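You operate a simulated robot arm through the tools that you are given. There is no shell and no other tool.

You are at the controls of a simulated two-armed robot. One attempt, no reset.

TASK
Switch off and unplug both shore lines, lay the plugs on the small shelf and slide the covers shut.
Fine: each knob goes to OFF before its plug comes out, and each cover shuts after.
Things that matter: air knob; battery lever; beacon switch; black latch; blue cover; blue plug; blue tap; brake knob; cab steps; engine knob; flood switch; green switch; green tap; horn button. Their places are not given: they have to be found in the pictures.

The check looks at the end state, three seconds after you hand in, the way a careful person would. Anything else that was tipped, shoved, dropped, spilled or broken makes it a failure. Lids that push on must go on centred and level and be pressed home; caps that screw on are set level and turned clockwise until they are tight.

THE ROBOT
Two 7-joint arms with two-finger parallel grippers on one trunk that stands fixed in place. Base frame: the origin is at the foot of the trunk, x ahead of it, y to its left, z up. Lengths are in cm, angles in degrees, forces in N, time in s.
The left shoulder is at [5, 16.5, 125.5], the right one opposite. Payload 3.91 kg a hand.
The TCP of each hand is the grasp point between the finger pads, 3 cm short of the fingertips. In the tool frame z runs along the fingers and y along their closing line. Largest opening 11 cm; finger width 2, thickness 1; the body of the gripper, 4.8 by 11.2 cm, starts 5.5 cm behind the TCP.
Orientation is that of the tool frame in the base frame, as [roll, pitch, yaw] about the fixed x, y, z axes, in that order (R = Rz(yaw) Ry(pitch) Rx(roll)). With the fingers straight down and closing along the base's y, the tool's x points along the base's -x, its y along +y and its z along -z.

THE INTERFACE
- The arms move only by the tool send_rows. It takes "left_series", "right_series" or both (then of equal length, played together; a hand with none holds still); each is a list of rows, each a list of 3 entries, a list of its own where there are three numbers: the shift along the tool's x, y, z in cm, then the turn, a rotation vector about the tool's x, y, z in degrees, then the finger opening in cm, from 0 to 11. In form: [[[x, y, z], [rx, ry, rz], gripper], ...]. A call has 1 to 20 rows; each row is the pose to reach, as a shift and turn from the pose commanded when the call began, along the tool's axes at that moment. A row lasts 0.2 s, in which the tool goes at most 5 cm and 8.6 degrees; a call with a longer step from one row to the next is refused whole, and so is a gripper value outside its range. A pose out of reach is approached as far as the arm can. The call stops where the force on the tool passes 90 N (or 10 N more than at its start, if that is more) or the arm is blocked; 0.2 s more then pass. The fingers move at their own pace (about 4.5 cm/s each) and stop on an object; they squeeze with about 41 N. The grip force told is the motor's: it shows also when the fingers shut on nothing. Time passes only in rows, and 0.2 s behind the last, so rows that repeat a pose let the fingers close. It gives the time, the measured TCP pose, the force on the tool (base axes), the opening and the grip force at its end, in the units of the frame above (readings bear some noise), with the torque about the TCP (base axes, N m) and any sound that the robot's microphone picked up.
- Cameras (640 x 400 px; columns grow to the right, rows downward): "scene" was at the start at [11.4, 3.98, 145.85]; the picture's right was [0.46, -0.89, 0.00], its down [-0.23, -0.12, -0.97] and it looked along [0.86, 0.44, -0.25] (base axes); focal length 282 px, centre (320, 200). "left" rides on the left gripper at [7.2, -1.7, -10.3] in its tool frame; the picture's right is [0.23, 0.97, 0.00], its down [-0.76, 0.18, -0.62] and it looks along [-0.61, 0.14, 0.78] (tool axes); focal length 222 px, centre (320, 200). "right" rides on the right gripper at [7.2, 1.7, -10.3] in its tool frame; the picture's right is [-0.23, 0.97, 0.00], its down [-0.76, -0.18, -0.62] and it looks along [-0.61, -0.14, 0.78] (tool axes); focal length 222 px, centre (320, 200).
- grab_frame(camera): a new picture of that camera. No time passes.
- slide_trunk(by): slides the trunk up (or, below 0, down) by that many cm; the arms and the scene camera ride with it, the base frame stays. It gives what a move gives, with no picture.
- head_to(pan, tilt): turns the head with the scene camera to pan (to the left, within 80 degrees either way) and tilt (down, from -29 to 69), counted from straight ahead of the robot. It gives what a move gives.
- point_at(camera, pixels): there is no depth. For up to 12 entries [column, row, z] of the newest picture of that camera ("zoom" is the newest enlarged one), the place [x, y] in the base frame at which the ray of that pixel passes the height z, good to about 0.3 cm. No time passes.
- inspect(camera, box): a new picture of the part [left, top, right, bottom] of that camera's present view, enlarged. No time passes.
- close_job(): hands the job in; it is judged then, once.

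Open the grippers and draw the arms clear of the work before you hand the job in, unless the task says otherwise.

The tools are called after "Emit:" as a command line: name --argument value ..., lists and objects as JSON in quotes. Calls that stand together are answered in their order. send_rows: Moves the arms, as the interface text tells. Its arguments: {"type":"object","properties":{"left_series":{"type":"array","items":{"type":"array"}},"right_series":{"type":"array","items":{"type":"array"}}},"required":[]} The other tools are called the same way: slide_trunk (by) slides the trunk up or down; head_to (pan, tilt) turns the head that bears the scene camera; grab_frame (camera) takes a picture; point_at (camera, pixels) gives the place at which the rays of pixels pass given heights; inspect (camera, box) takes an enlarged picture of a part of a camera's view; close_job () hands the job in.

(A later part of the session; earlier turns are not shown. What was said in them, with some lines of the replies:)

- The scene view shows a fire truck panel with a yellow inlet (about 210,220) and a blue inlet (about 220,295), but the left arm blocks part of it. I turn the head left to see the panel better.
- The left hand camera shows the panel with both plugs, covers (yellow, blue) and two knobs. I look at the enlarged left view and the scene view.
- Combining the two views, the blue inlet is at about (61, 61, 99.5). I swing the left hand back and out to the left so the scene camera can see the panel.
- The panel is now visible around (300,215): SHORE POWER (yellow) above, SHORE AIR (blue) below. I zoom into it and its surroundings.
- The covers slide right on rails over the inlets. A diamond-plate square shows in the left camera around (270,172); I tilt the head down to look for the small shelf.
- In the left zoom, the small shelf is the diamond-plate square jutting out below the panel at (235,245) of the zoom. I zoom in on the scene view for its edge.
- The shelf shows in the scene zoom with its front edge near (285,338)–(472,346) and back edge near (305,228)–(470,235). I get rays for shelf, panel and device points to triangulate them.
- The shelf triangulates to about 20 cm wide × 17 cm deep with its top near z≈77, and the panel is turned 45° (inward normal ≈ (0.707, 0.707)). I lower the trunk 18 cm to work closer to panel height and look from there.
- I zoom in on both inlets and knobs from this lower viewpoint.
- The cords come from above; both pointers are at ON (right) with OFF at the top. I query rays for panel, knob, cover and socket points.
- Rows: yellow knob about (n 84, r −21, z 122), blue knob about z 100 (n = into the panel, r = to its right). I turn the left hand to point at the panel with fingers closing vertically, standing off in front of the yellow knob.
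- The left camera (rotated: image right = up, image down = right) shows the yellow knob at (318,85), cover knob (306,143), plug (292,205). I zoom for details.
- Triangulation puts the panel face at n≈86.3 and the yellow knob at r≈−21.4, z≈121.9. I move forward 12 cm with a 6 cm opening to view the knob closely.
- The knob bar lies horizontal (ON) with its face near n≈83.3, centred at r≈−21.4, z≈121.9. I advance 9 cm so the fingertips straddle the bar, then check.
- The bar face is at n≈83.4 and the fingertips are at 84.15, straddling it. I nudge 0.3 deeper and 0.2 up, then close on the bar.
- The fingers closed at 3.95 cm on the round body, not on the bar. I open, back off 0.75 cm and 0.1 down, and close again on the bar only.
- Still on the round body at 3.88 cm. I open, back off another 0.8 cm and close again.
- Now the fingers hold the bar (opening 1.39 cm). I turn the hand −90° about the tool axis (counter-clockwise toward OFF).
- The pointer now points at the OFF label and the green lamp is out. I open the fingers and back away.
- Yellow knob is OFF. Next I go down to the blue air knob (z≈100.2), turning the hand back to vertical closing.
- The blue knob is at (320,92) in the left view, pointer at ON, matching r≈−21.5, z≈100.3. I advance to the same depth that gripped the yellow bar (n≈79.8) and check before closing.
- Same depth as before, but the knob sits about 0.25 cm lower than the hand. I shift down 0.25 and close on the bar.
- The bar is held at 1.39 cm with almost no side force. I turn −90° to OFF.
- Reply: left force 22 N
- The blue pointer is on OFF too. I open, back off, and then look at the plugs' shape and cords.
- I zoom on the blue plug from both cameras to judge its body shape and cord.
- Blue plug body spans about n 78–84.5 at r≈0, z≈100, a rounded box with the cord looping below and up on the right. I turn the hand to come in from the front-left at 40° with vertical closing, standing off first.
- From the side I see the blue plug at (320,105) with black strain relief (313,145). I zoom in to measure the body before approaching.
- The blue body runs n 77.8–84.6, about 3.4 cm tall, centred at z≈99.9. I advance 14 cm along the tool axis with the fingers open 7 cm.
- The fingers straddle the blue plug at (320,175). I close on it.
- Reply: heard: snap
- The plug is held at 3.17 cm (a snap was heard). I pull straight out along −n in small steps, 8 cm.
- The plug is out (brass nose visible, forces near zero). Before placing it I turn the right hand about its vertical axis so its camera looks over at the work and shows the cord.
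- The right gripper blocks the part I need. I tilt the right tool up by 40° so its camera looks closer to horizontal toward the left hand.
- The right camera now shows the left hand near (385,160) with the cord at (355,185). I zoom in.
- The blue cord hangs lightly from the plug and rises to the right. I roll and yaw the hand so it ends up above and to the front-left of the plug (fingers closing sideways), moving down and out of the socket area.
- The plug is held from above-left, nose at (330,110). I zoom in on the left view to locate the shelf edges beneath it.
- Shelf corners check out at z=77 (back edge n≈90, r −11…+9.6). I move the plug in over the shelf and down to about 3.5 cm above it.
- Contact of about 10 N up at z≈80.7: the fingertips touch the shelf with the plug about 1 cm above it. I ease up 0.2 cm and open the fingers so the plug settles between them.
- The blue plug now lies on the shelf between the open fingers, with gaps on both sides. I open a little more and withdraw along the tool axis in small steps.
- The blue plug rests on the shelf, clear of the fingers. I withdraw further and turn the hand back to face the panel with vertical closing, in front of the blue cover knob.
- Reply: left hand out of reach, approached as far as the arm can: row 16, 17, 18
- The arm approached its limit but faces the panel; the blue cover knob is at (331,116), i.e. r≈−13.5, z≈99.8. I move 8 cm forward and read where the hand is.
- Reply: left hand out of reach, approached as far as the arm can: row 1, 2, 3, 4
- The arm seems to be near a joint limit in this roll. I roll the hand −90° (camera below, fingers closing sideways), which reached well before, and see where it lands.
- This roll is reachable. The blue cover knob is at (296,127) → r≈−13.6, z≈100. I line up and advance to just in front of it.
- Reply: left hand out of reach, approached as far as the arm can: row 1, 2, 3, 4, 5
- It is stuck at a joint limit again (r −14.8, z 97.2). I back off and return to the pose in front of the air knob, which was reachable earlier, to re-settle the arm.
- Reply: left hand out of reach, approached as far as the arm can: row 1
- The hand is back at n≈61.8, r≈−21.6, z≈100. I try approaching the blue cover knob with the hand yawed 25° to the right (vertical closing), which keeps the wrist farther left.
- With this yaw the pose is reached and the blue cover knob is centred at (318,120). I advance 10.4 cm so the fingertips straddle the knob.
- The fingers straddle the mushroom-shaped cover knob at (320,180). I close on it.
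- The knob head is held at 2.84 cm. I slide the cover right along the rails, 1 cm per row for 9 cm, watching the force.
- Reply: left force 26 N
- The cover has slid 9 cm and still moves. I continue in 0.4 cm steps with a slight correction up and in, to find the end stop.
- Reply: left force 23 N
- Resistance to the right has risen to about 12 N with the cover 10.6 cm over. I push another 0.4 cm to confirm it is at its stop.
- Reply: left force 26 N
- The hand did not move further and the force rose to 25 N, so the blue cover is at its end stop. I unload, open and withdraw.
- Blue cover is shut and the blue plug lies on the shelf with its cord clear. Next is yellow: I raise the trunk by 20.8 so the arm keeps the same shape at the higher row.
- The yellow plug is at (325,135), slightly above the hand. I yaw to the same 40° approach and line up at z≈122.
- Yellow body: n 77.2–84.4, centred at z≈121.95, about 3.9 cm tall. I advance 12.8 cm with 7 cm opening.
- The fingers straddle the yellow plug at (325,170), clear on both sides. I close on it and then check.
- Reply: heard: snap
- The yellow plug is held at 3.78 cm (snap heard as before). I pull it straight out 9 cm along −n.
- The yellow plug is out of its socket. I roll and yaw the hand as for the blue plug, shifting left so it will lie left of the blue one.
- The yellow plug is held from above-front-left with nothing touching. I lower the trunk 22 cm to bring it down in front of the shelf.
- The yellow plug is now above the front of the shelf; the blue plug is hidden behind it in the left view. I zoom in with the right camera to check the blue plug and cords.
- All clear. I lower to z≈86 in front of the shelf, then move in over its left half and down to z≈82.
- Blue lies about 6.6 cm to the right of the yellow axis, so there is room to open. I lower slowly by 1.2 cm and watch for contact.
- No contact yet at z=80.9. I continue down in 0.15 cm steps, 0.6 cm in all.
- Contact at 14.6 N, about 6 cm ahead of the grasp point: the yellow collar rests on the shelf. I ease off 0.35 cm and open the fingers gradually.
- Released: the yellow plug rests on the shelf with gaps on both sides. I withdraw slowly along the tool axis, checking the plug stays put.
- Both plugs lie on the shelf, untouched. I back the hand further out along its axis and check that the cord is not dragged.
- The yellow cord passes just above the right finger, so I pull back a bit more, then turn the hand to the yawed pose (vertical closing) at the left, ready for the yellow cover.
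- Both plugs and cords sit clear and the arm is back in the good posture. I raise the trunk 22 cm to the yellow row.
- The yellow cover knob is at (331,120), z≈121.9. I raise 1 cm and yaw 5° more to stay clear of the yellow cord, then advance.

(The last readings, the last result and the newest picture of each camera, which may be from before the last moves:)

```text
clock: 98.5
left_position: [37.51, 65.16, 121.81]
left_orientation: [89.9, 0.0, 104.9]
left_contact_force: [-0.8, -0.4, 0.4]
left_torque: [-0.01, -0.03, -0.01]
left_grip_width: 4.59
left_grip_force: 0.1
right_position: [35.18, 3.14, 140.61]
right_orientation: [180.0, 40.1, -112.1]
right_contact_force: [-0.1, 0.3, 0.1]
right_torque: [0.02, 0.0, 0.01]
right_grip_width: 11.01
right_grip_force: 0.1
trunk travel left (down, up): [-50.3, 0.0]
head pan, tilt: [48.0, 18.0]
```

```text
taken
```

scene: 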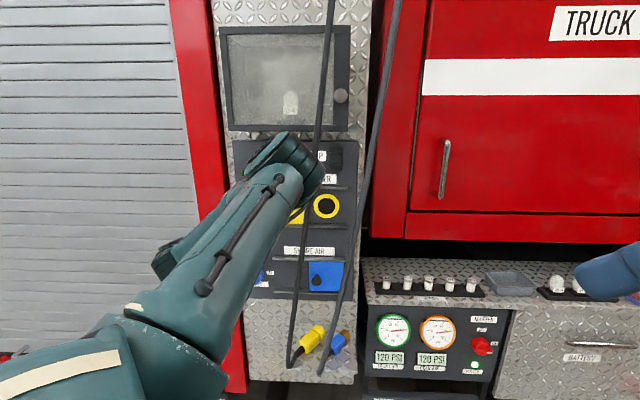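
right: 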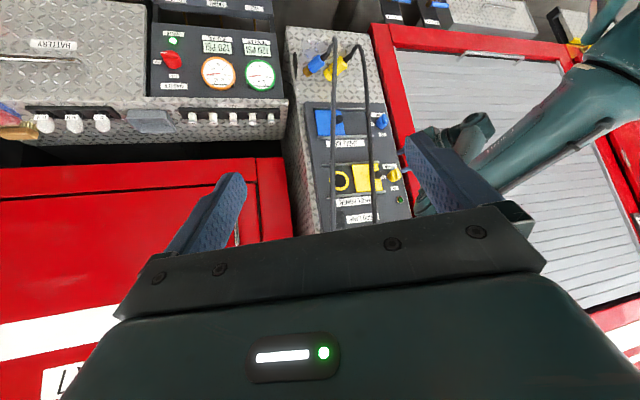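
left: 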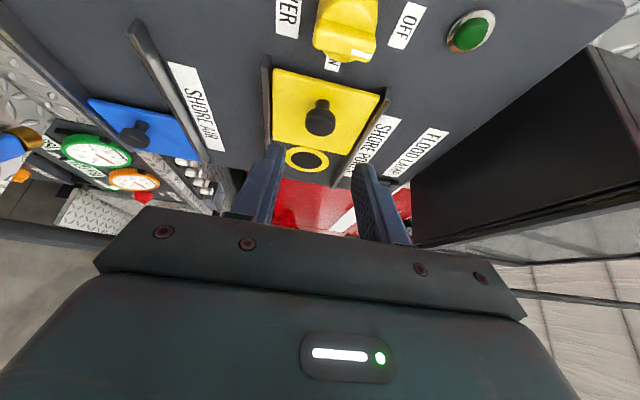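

The knob is aligned at (321,120). I advance 10 cm and then check.

Emit:
send_rows --left_series '[[[0, 0, 3], [0, 0, 0], 4.6], [[0, 0, 6], [0, 0, 0], 4.6], [[0, 0, 8.5], [0, 0, 0], 4.6], [[0, 0, 10], [0, 0, 0], 4.6], [[0, 0, 10], [0, 0, 0], 4.6]]'

Emit:
grab_frame --camera "left"

Emit:
inspect --camera "left" --box '[240, 100, 400, 220]'

```text
clock: 99.8
left_position: [47.3, 67.76, 121.78]
left_orientation: [90.0, 0.0, 104.9]
left_contact_force: [0.3, -0.3, 0.4]
left_torque: [0.01, 0.02, -0.05]
left_grip_width: 4.61
left_grip_force: 0.0
right_position: [35.2, 3.05, 140.55]
right_orientation: [179.9, 40.1, -112.1]
right_contact_force: [-0.8, 0.5, -0.2]
right_torque: [0.02, 0.01, 0.01]
right_grip_width: 11.01
right_grip_force: 0.1
trunk travel left (down, up): [-50.3, 0.0]
head pan, tilt: [48.0, 18.0]
```

```text
taken
```

left: 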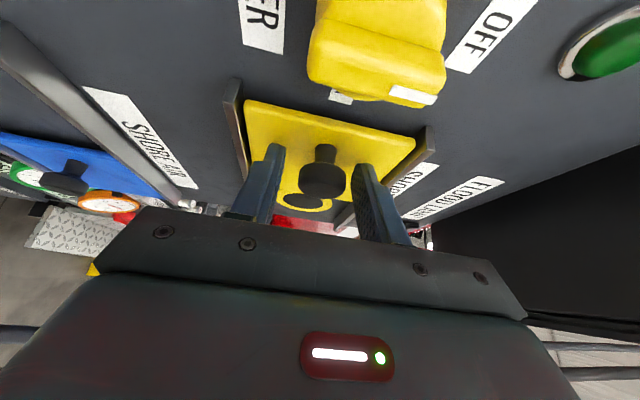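

```text
3.33 times, centred on (320, 160) of left
```

zoom: 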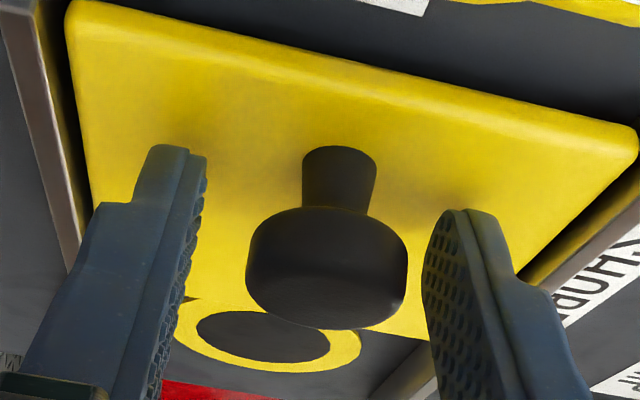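

The knob sits between the fingers, about 0.2 cm above their middle. I shift up 0.2 and close on it.

Emit:
send_rows --left_series '[[[0, 0.2, 0], [0, 0, 0], 4.2], [[0, 0.2, 0], [0, 0, 0], 3], [[0, 0.2, 0], [0, 0, 0], 1], [[0, 0.2, 0], [0, 0, 0], 0], [[0, 0.2, 0], [0, 0, 0], 0]]'

```text
clock: 101.0
left_position: [47.36, 67.82, 122.05]
left_orientation: [90.0, 0.0, 104.9]
left_contact_force: [0.0, -1.8, -1.1]
left_torque: [-0.02, 0.02, -0.05]
left_grip_width: 2.86
left_grip_force: 44.9
right_position: [35.11, 3.04, 140.55]
right_orientation: [180.0, 40.1, -112.1]
right_contact_force: [-0.3, 0.4, 0.6]
right_torque: [-0.02, -0.02, -0.03]
right_grip_width: 10.97
right_grip_force: 0.0
trunk travel left (down, up): [-50.3, 0.0]
head pan, tilt: [48.0, 18.0]
```

The knob head is held at 2.86 cm. I slide the yellow cover right 9 cm.

Emit:
send_rows --left_series '[[[-0.43, 0, 0.25], [0, 0, 0], 0], [[-0.87, 0, 0.5], [0, 0, 0], 0], [[-1.73, 0, 1.0], [0, 0, 0], 0], [[-2.6, 0, 1.5], [0, 0, 0], 0], [[-3.46, 0, 2.01], [0, 0, 0], 0], [[-4.33, 0, 2.51], [0, 0, 0], 0], [[-5.19, 0, 3.01], [0, 0, 0], 0], [[-6.06, 0, 3.51], [0, 0, 0], 0], [[-6.92, 0, 4.01], [0, 0, 0], 0], [[-7.79, 0, 4.51], [0, 0, 0], 0]]'

Emit:
grab_frame --camera "left"

Emit:
grab_frame --camera "right"

```text
clock: 103.2
left_position: [53.58, 61.34, 122.0]
left_orientation: [90.0, 0.0, 105.0]
left_contact_force: [2.2, 3.1, -0.2]
left_torque: [0.06, 0.05, 0.21]
left_grip_width: 2.86
left_grip_force: 44.8
right_position: [35.05, 3.09, 140.42]
right_orientation: [-179.9, 40.1, -112.0]
right_contact_force: [0.3, -0.7, -0.2]
right_torque: [-0.02, 0.0, -0.02]
right_grip_width: 11.02
right_grip_force: 0.1
trunk travel left (down, up): [-50.3, 0.0]
head pan, tilt: [48.0, 18.0]
```

```text
taken
```

left: 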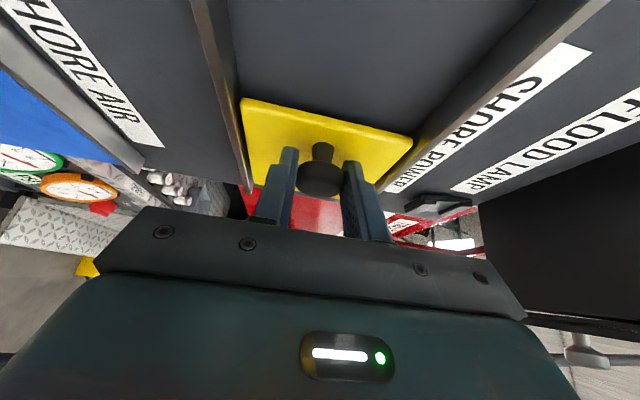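

```text
taken
```

right: 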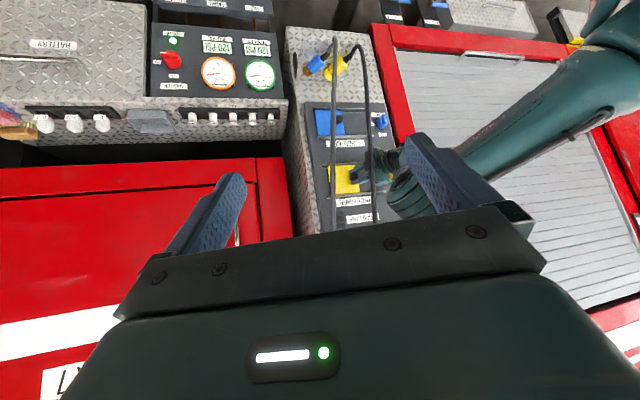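

The cover moved smoothly with little force. I push on in 0.4 cm steps to the end stop.

Emit:
send_rows --left_series '[[[-0.35, 0, 0.2], [0, 0, 0], 0], [[-0.69, 0, 0.4], [0, 0, 0], 0], [[-1.04, 0, 0.6], [0, 0, 0], 0], [[-1.38, 0, 0.8], [0, 0, 0], 0], [[-1.64, 0, 0.95], [0, 0, 0], 0], [[-1.9, 0, 1.1], [0, 0, 0], 0], [[-1.9, 0, 1.1], [0, 0, 0], 0]]'

Emit:
inspect --camera "right" --box '[290, 80, 450, 230]'

```text
clock: 104.8
left_position: [54.78, 60.36, 121.94]
left_orientation: [90.0, 0.0, 105.5]
left_contact_force: [-8.8, 21.3, 7.0]
left_torque: [0.03, -0.1, 0.77]
left_grip_width: 2.87
left_grip_force: 44.4
right_position: [35.01, 3.3, 140.58]
right_orientation: [-179.8, 39.9, -112.2]
right_contact_force: [-0.7, 0.3, 0.1]
right_torque: [0.03, 0.02, 0.0]
right_grip_width: 10.98
right_grip_force: 0.0
trunk travel left (down, up): [-50.3, 0.0]
head pan, tilt: [48.0, 18.0]
```

```text
2.67 times, centred on (370, 155) of right
```

zoom: 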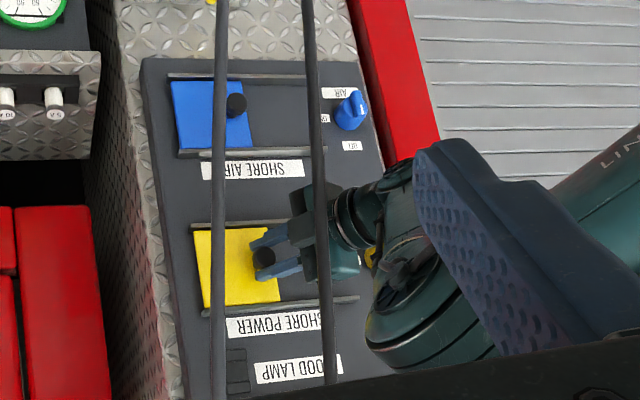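

The force to the right is 21 N with no further motion (10.5 cm travel), so the yellow cover is shut. I unload, open and withdraw along the tool axis.

Emit:
send_rows --left_series '[[[0.57, 0, -0.33], [0, 0, 0], 1.5], [[0.57, 0, -0.33], [0, 0, 0], 3.5], [[0.57, 0, -0.33], [0, 0, 0], 4.8], [[0.57, 0, -1.2], [0, 0, 0], 4.8], [[0.57, 0, -3], [0, 0, 0], 4.8], [[0.57, 0, -6], [0, 0, 0], 4.8], [[0.57, 0, -9], [0, 0, 0], 5], [[0.57, 0, -13], [0, 0, 0], 5]]'

Emit:
grab_frame --camera "left"

Emit:
inspect --camera "right" --box '[290, 80, 450, 230]'

```text
clock: 106.5
left_position: [42.35, 56.99, 122.09]
left_orientation: [90.0, -0.1, 104.9]
left_contact_force: [0.2, 1.2, 0.3]
left_torque: [0.01, -0.03, -0.01]
left_grip_width: 5.0
left_grip_force: 0.2
right_position: [35.09, 2.93, 140.47]
right_orientation: [-179.9, 40.1, -112.1]
right_contact_force: [0.1, -0.2, 0.7]
right_torque: [0.02, 0.0, 0.0]
right_grip_width: 10.98
right_grip_force: 0.1
trunk travel left (down, up): [-50.3, 0.0]
head pan, tilt: [48.0, 18.0]
```

```text
taken
```

left: 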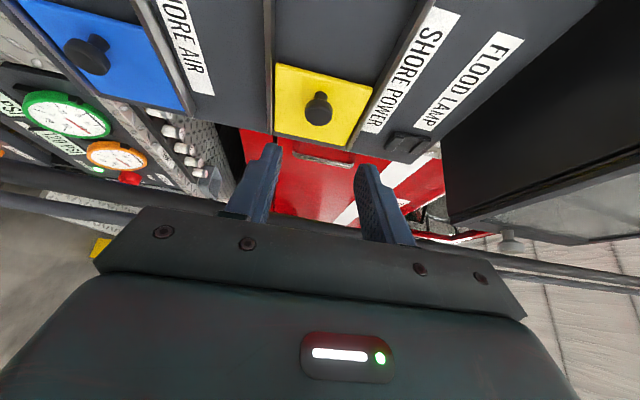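

```text
2.67 times, centred on (370, 155) of right
```

zoom: 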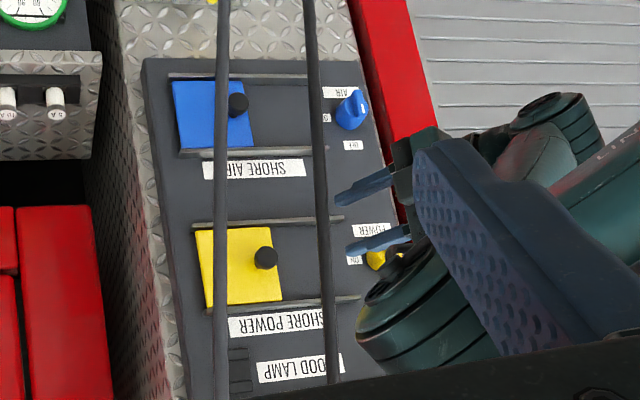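

Both covers are at their right end. I move the left hand back and to the left, clear of the work, and look at everything.

Emit:
send_rows --left_series '[[[1.0, 0, -3], [0, 0, 0], 6], [[2.0, 0, -6], [0, 0, 0], 8], [[3.5, 0, -10], [0, 0, 0], 10], [[5.0, 0, -14], [0, 0, 0], 11], [[6.1, 0, -17.4], [0, 0, 0], 11], [[6.1, 0, -17.4], [0, 0, 0], 11]]'

Emit:
grab_frame --camera "scene"

Emit:
grab_frame --camera "left"

```text
clock: 108.0
left_position: [23.98, 58.3, 122.08]
left_orientation: [89.9, 0.0, 105.0]
left_contact_force: [-0.1, -0.4, -0.1]
left_torque: [-0.01, 0.02, -0.06]
left_grip_width: 10.99
left_grip_force: 0.0
right_position: [35.23, 2.9, 140.48]
right_orientation: [179.9, 40.1, -112.2]
right_contact_force: [0.7, 0.6, 0.5]
right_torque: [0.0, 0.0, 0.0]
right_grip_width: 11.03
right_grip_force: 0.0
trunk travel left (down, up): [-50.3, 0.0]
head pan, tilt: [48.0, 18.0]
```

```text
taken
```

scene: 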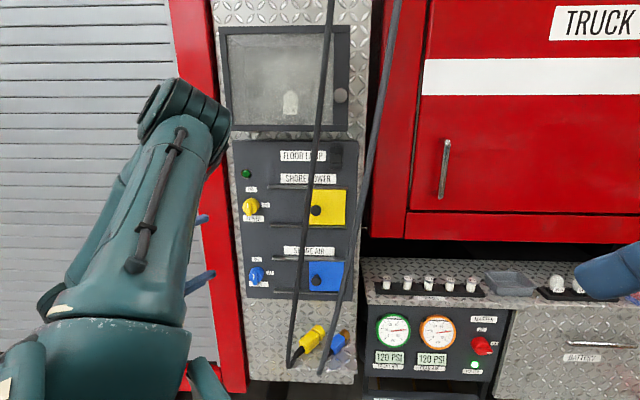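

```text
taken
```

left: 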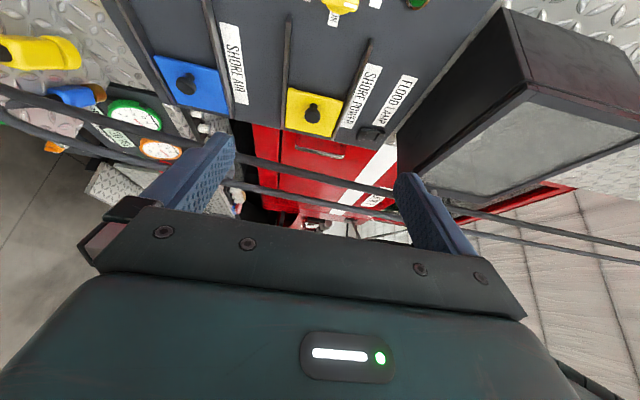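

Both covers are at the right, the plugs are on the shelf near (320,340). I zoom in to verify knobs, covers and plugs.

Emit:
inspect --camera "scene" --box '[225, 130, 375, 225]'

Emit:
inspect --camera "scene" --box '[225, 215, 375, 310]'

Emit:
inspect --camera "scene" --box '[245, 300, 395, 395]'

Emit:
inspect --camera "left" --box '[0, 0, 200, 160]'

```text
4.21 times, centred on (300, 178) of scene
```

zoom: 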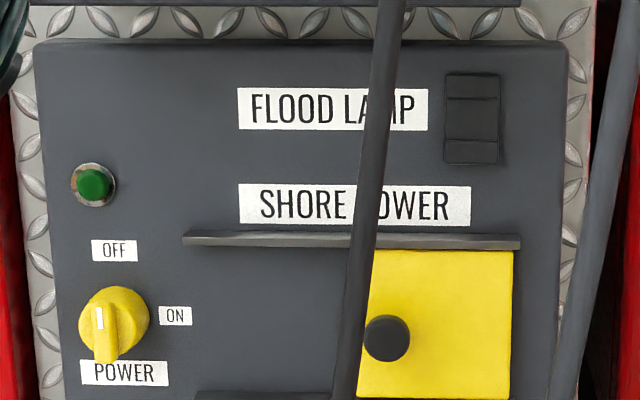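

```text
4.21 times, centred on (300, 262) of scene
```

zoom: 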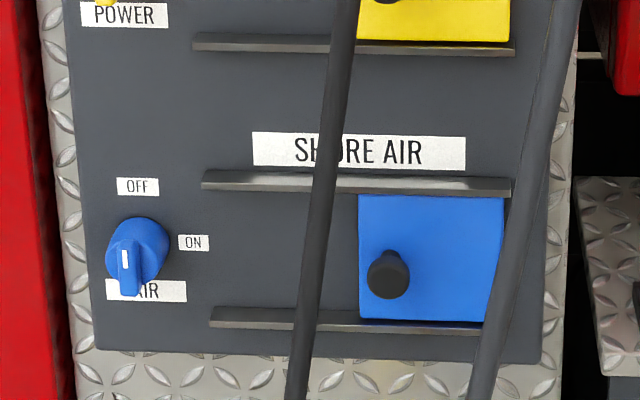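

```text
4.21 times, centred on (320, 348) of scene
```

zoom: 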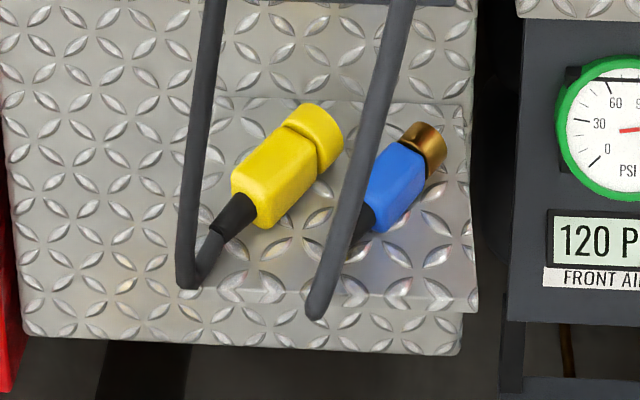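

```text
2.50 times, centred on (100, 80) of left
```

zoom: 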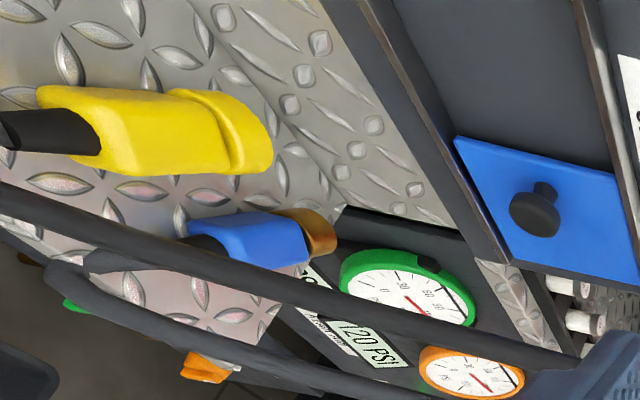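

Both pointers are on OFF, both covers shut over the sockets, and both plugs lie fully on the small shelf. I draw the left hand a bit further away and take one last look around.

Emit:
send_rows --left_series '[[[2.5, 0, -1], [0, 0, 0], 11], [[5, 0, -2], [0, 0, 0], 11], [[7, 0, -3], [0, 0, 0], 11], [[7, 0, -3], [0, 0, 0], 11], [[7, 0, -3], [0, 0, 0], 11]]'

Emit:
head_to --pan 30 --tilt 28

Emit:
grab_frame --camera "scene"

```text
clock: 109.2
left_position: [19.41, 64.45, 122.1]
left_orientation: [89.9, -0.1, 105.0]
left_contact_force: [0.6, -1.1, 0.2]
left_torque: [0.01, 0.0, -0.01]
left_grip_width: 10.99
left_grip_force: 0.0
right_position: [35.16, 3.01, 140.44]
right_orientation: [-179.9, 40.1, -112.1]
right_contact_force: [0.6, 0.6, -0.9]
right_torque: [-0.02, 0.01, -0.01]
right_grip_width: 11.01
right_grip_force: 0.0
trunk travel left (down, up): [-50.3, 0.0]
head pan, tilt: [48.0, 18.0]
```

```text
clock: 110.0
left_position: [19.37, 64.36, 122.07]
left_orientation: [90.0, 0.0, 105.1]
left_contact_force: [0.2, -0.6, 0.0]
left_torque: [0.04, 0.0, 0.01]
left_grip_width: 10.97
left_grip_force: 0.1
right_position: [35.14, 3.04, 140.47]
right_orientation: [179.9, 40.1, -112.1]
right_contact_force: [-0.4, 0.0, 0.9]
right_torque: [-0.02, 0.04, 0.0]
right_grip_width: 11.01
right_grip_force: 0.0
trunk travel left (down, up): [-50.3, 0.0]
head pan, tilt: [30.0, 28.0]
```

```text
taken
```

scene: 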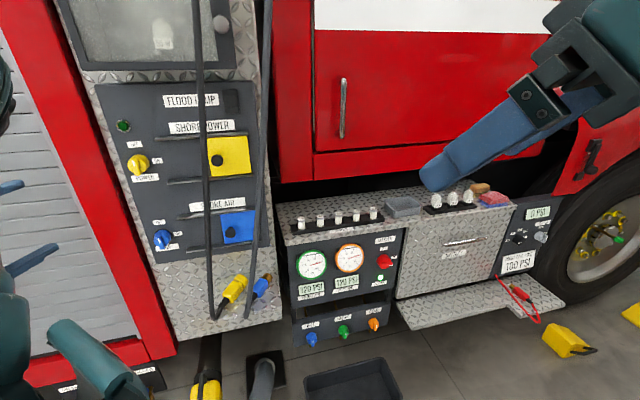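

The end state looks right: knobs OFF, plugs on the small shelf at (245,290), covers shut, everything else undisturbed, both grippers open and clear. I hand in the job.

Emit:
close_job

```text
The job is handed in.
```

I switched off and unplugged both shore lines, laid both plugs on the small shelf, and slid both covers shut. The job is handed in, but I have not seen the check's result.

- **Order:** for each line, the knob went to OFF before its plug came out, and its cover was shut afterwards.
- **Knobs:** both pointers are at OFF, and the green light by the power knob went out.
- **Plugs:** both lie fully on the shelf, side by side. The blue one dropped about 1 cm onto it when I let go.
- **Covers:** each cover slid about 10.5 cm to the right and stopped. It did not move further under about 20 to 25 N.
- **Surroundings:** in the last pictures nothing else looks moved. Both grippers are open and clear of the work.

I heard a snap each time I gripped a plug. I took it for the plug unlatching, and both then pulled out easily.
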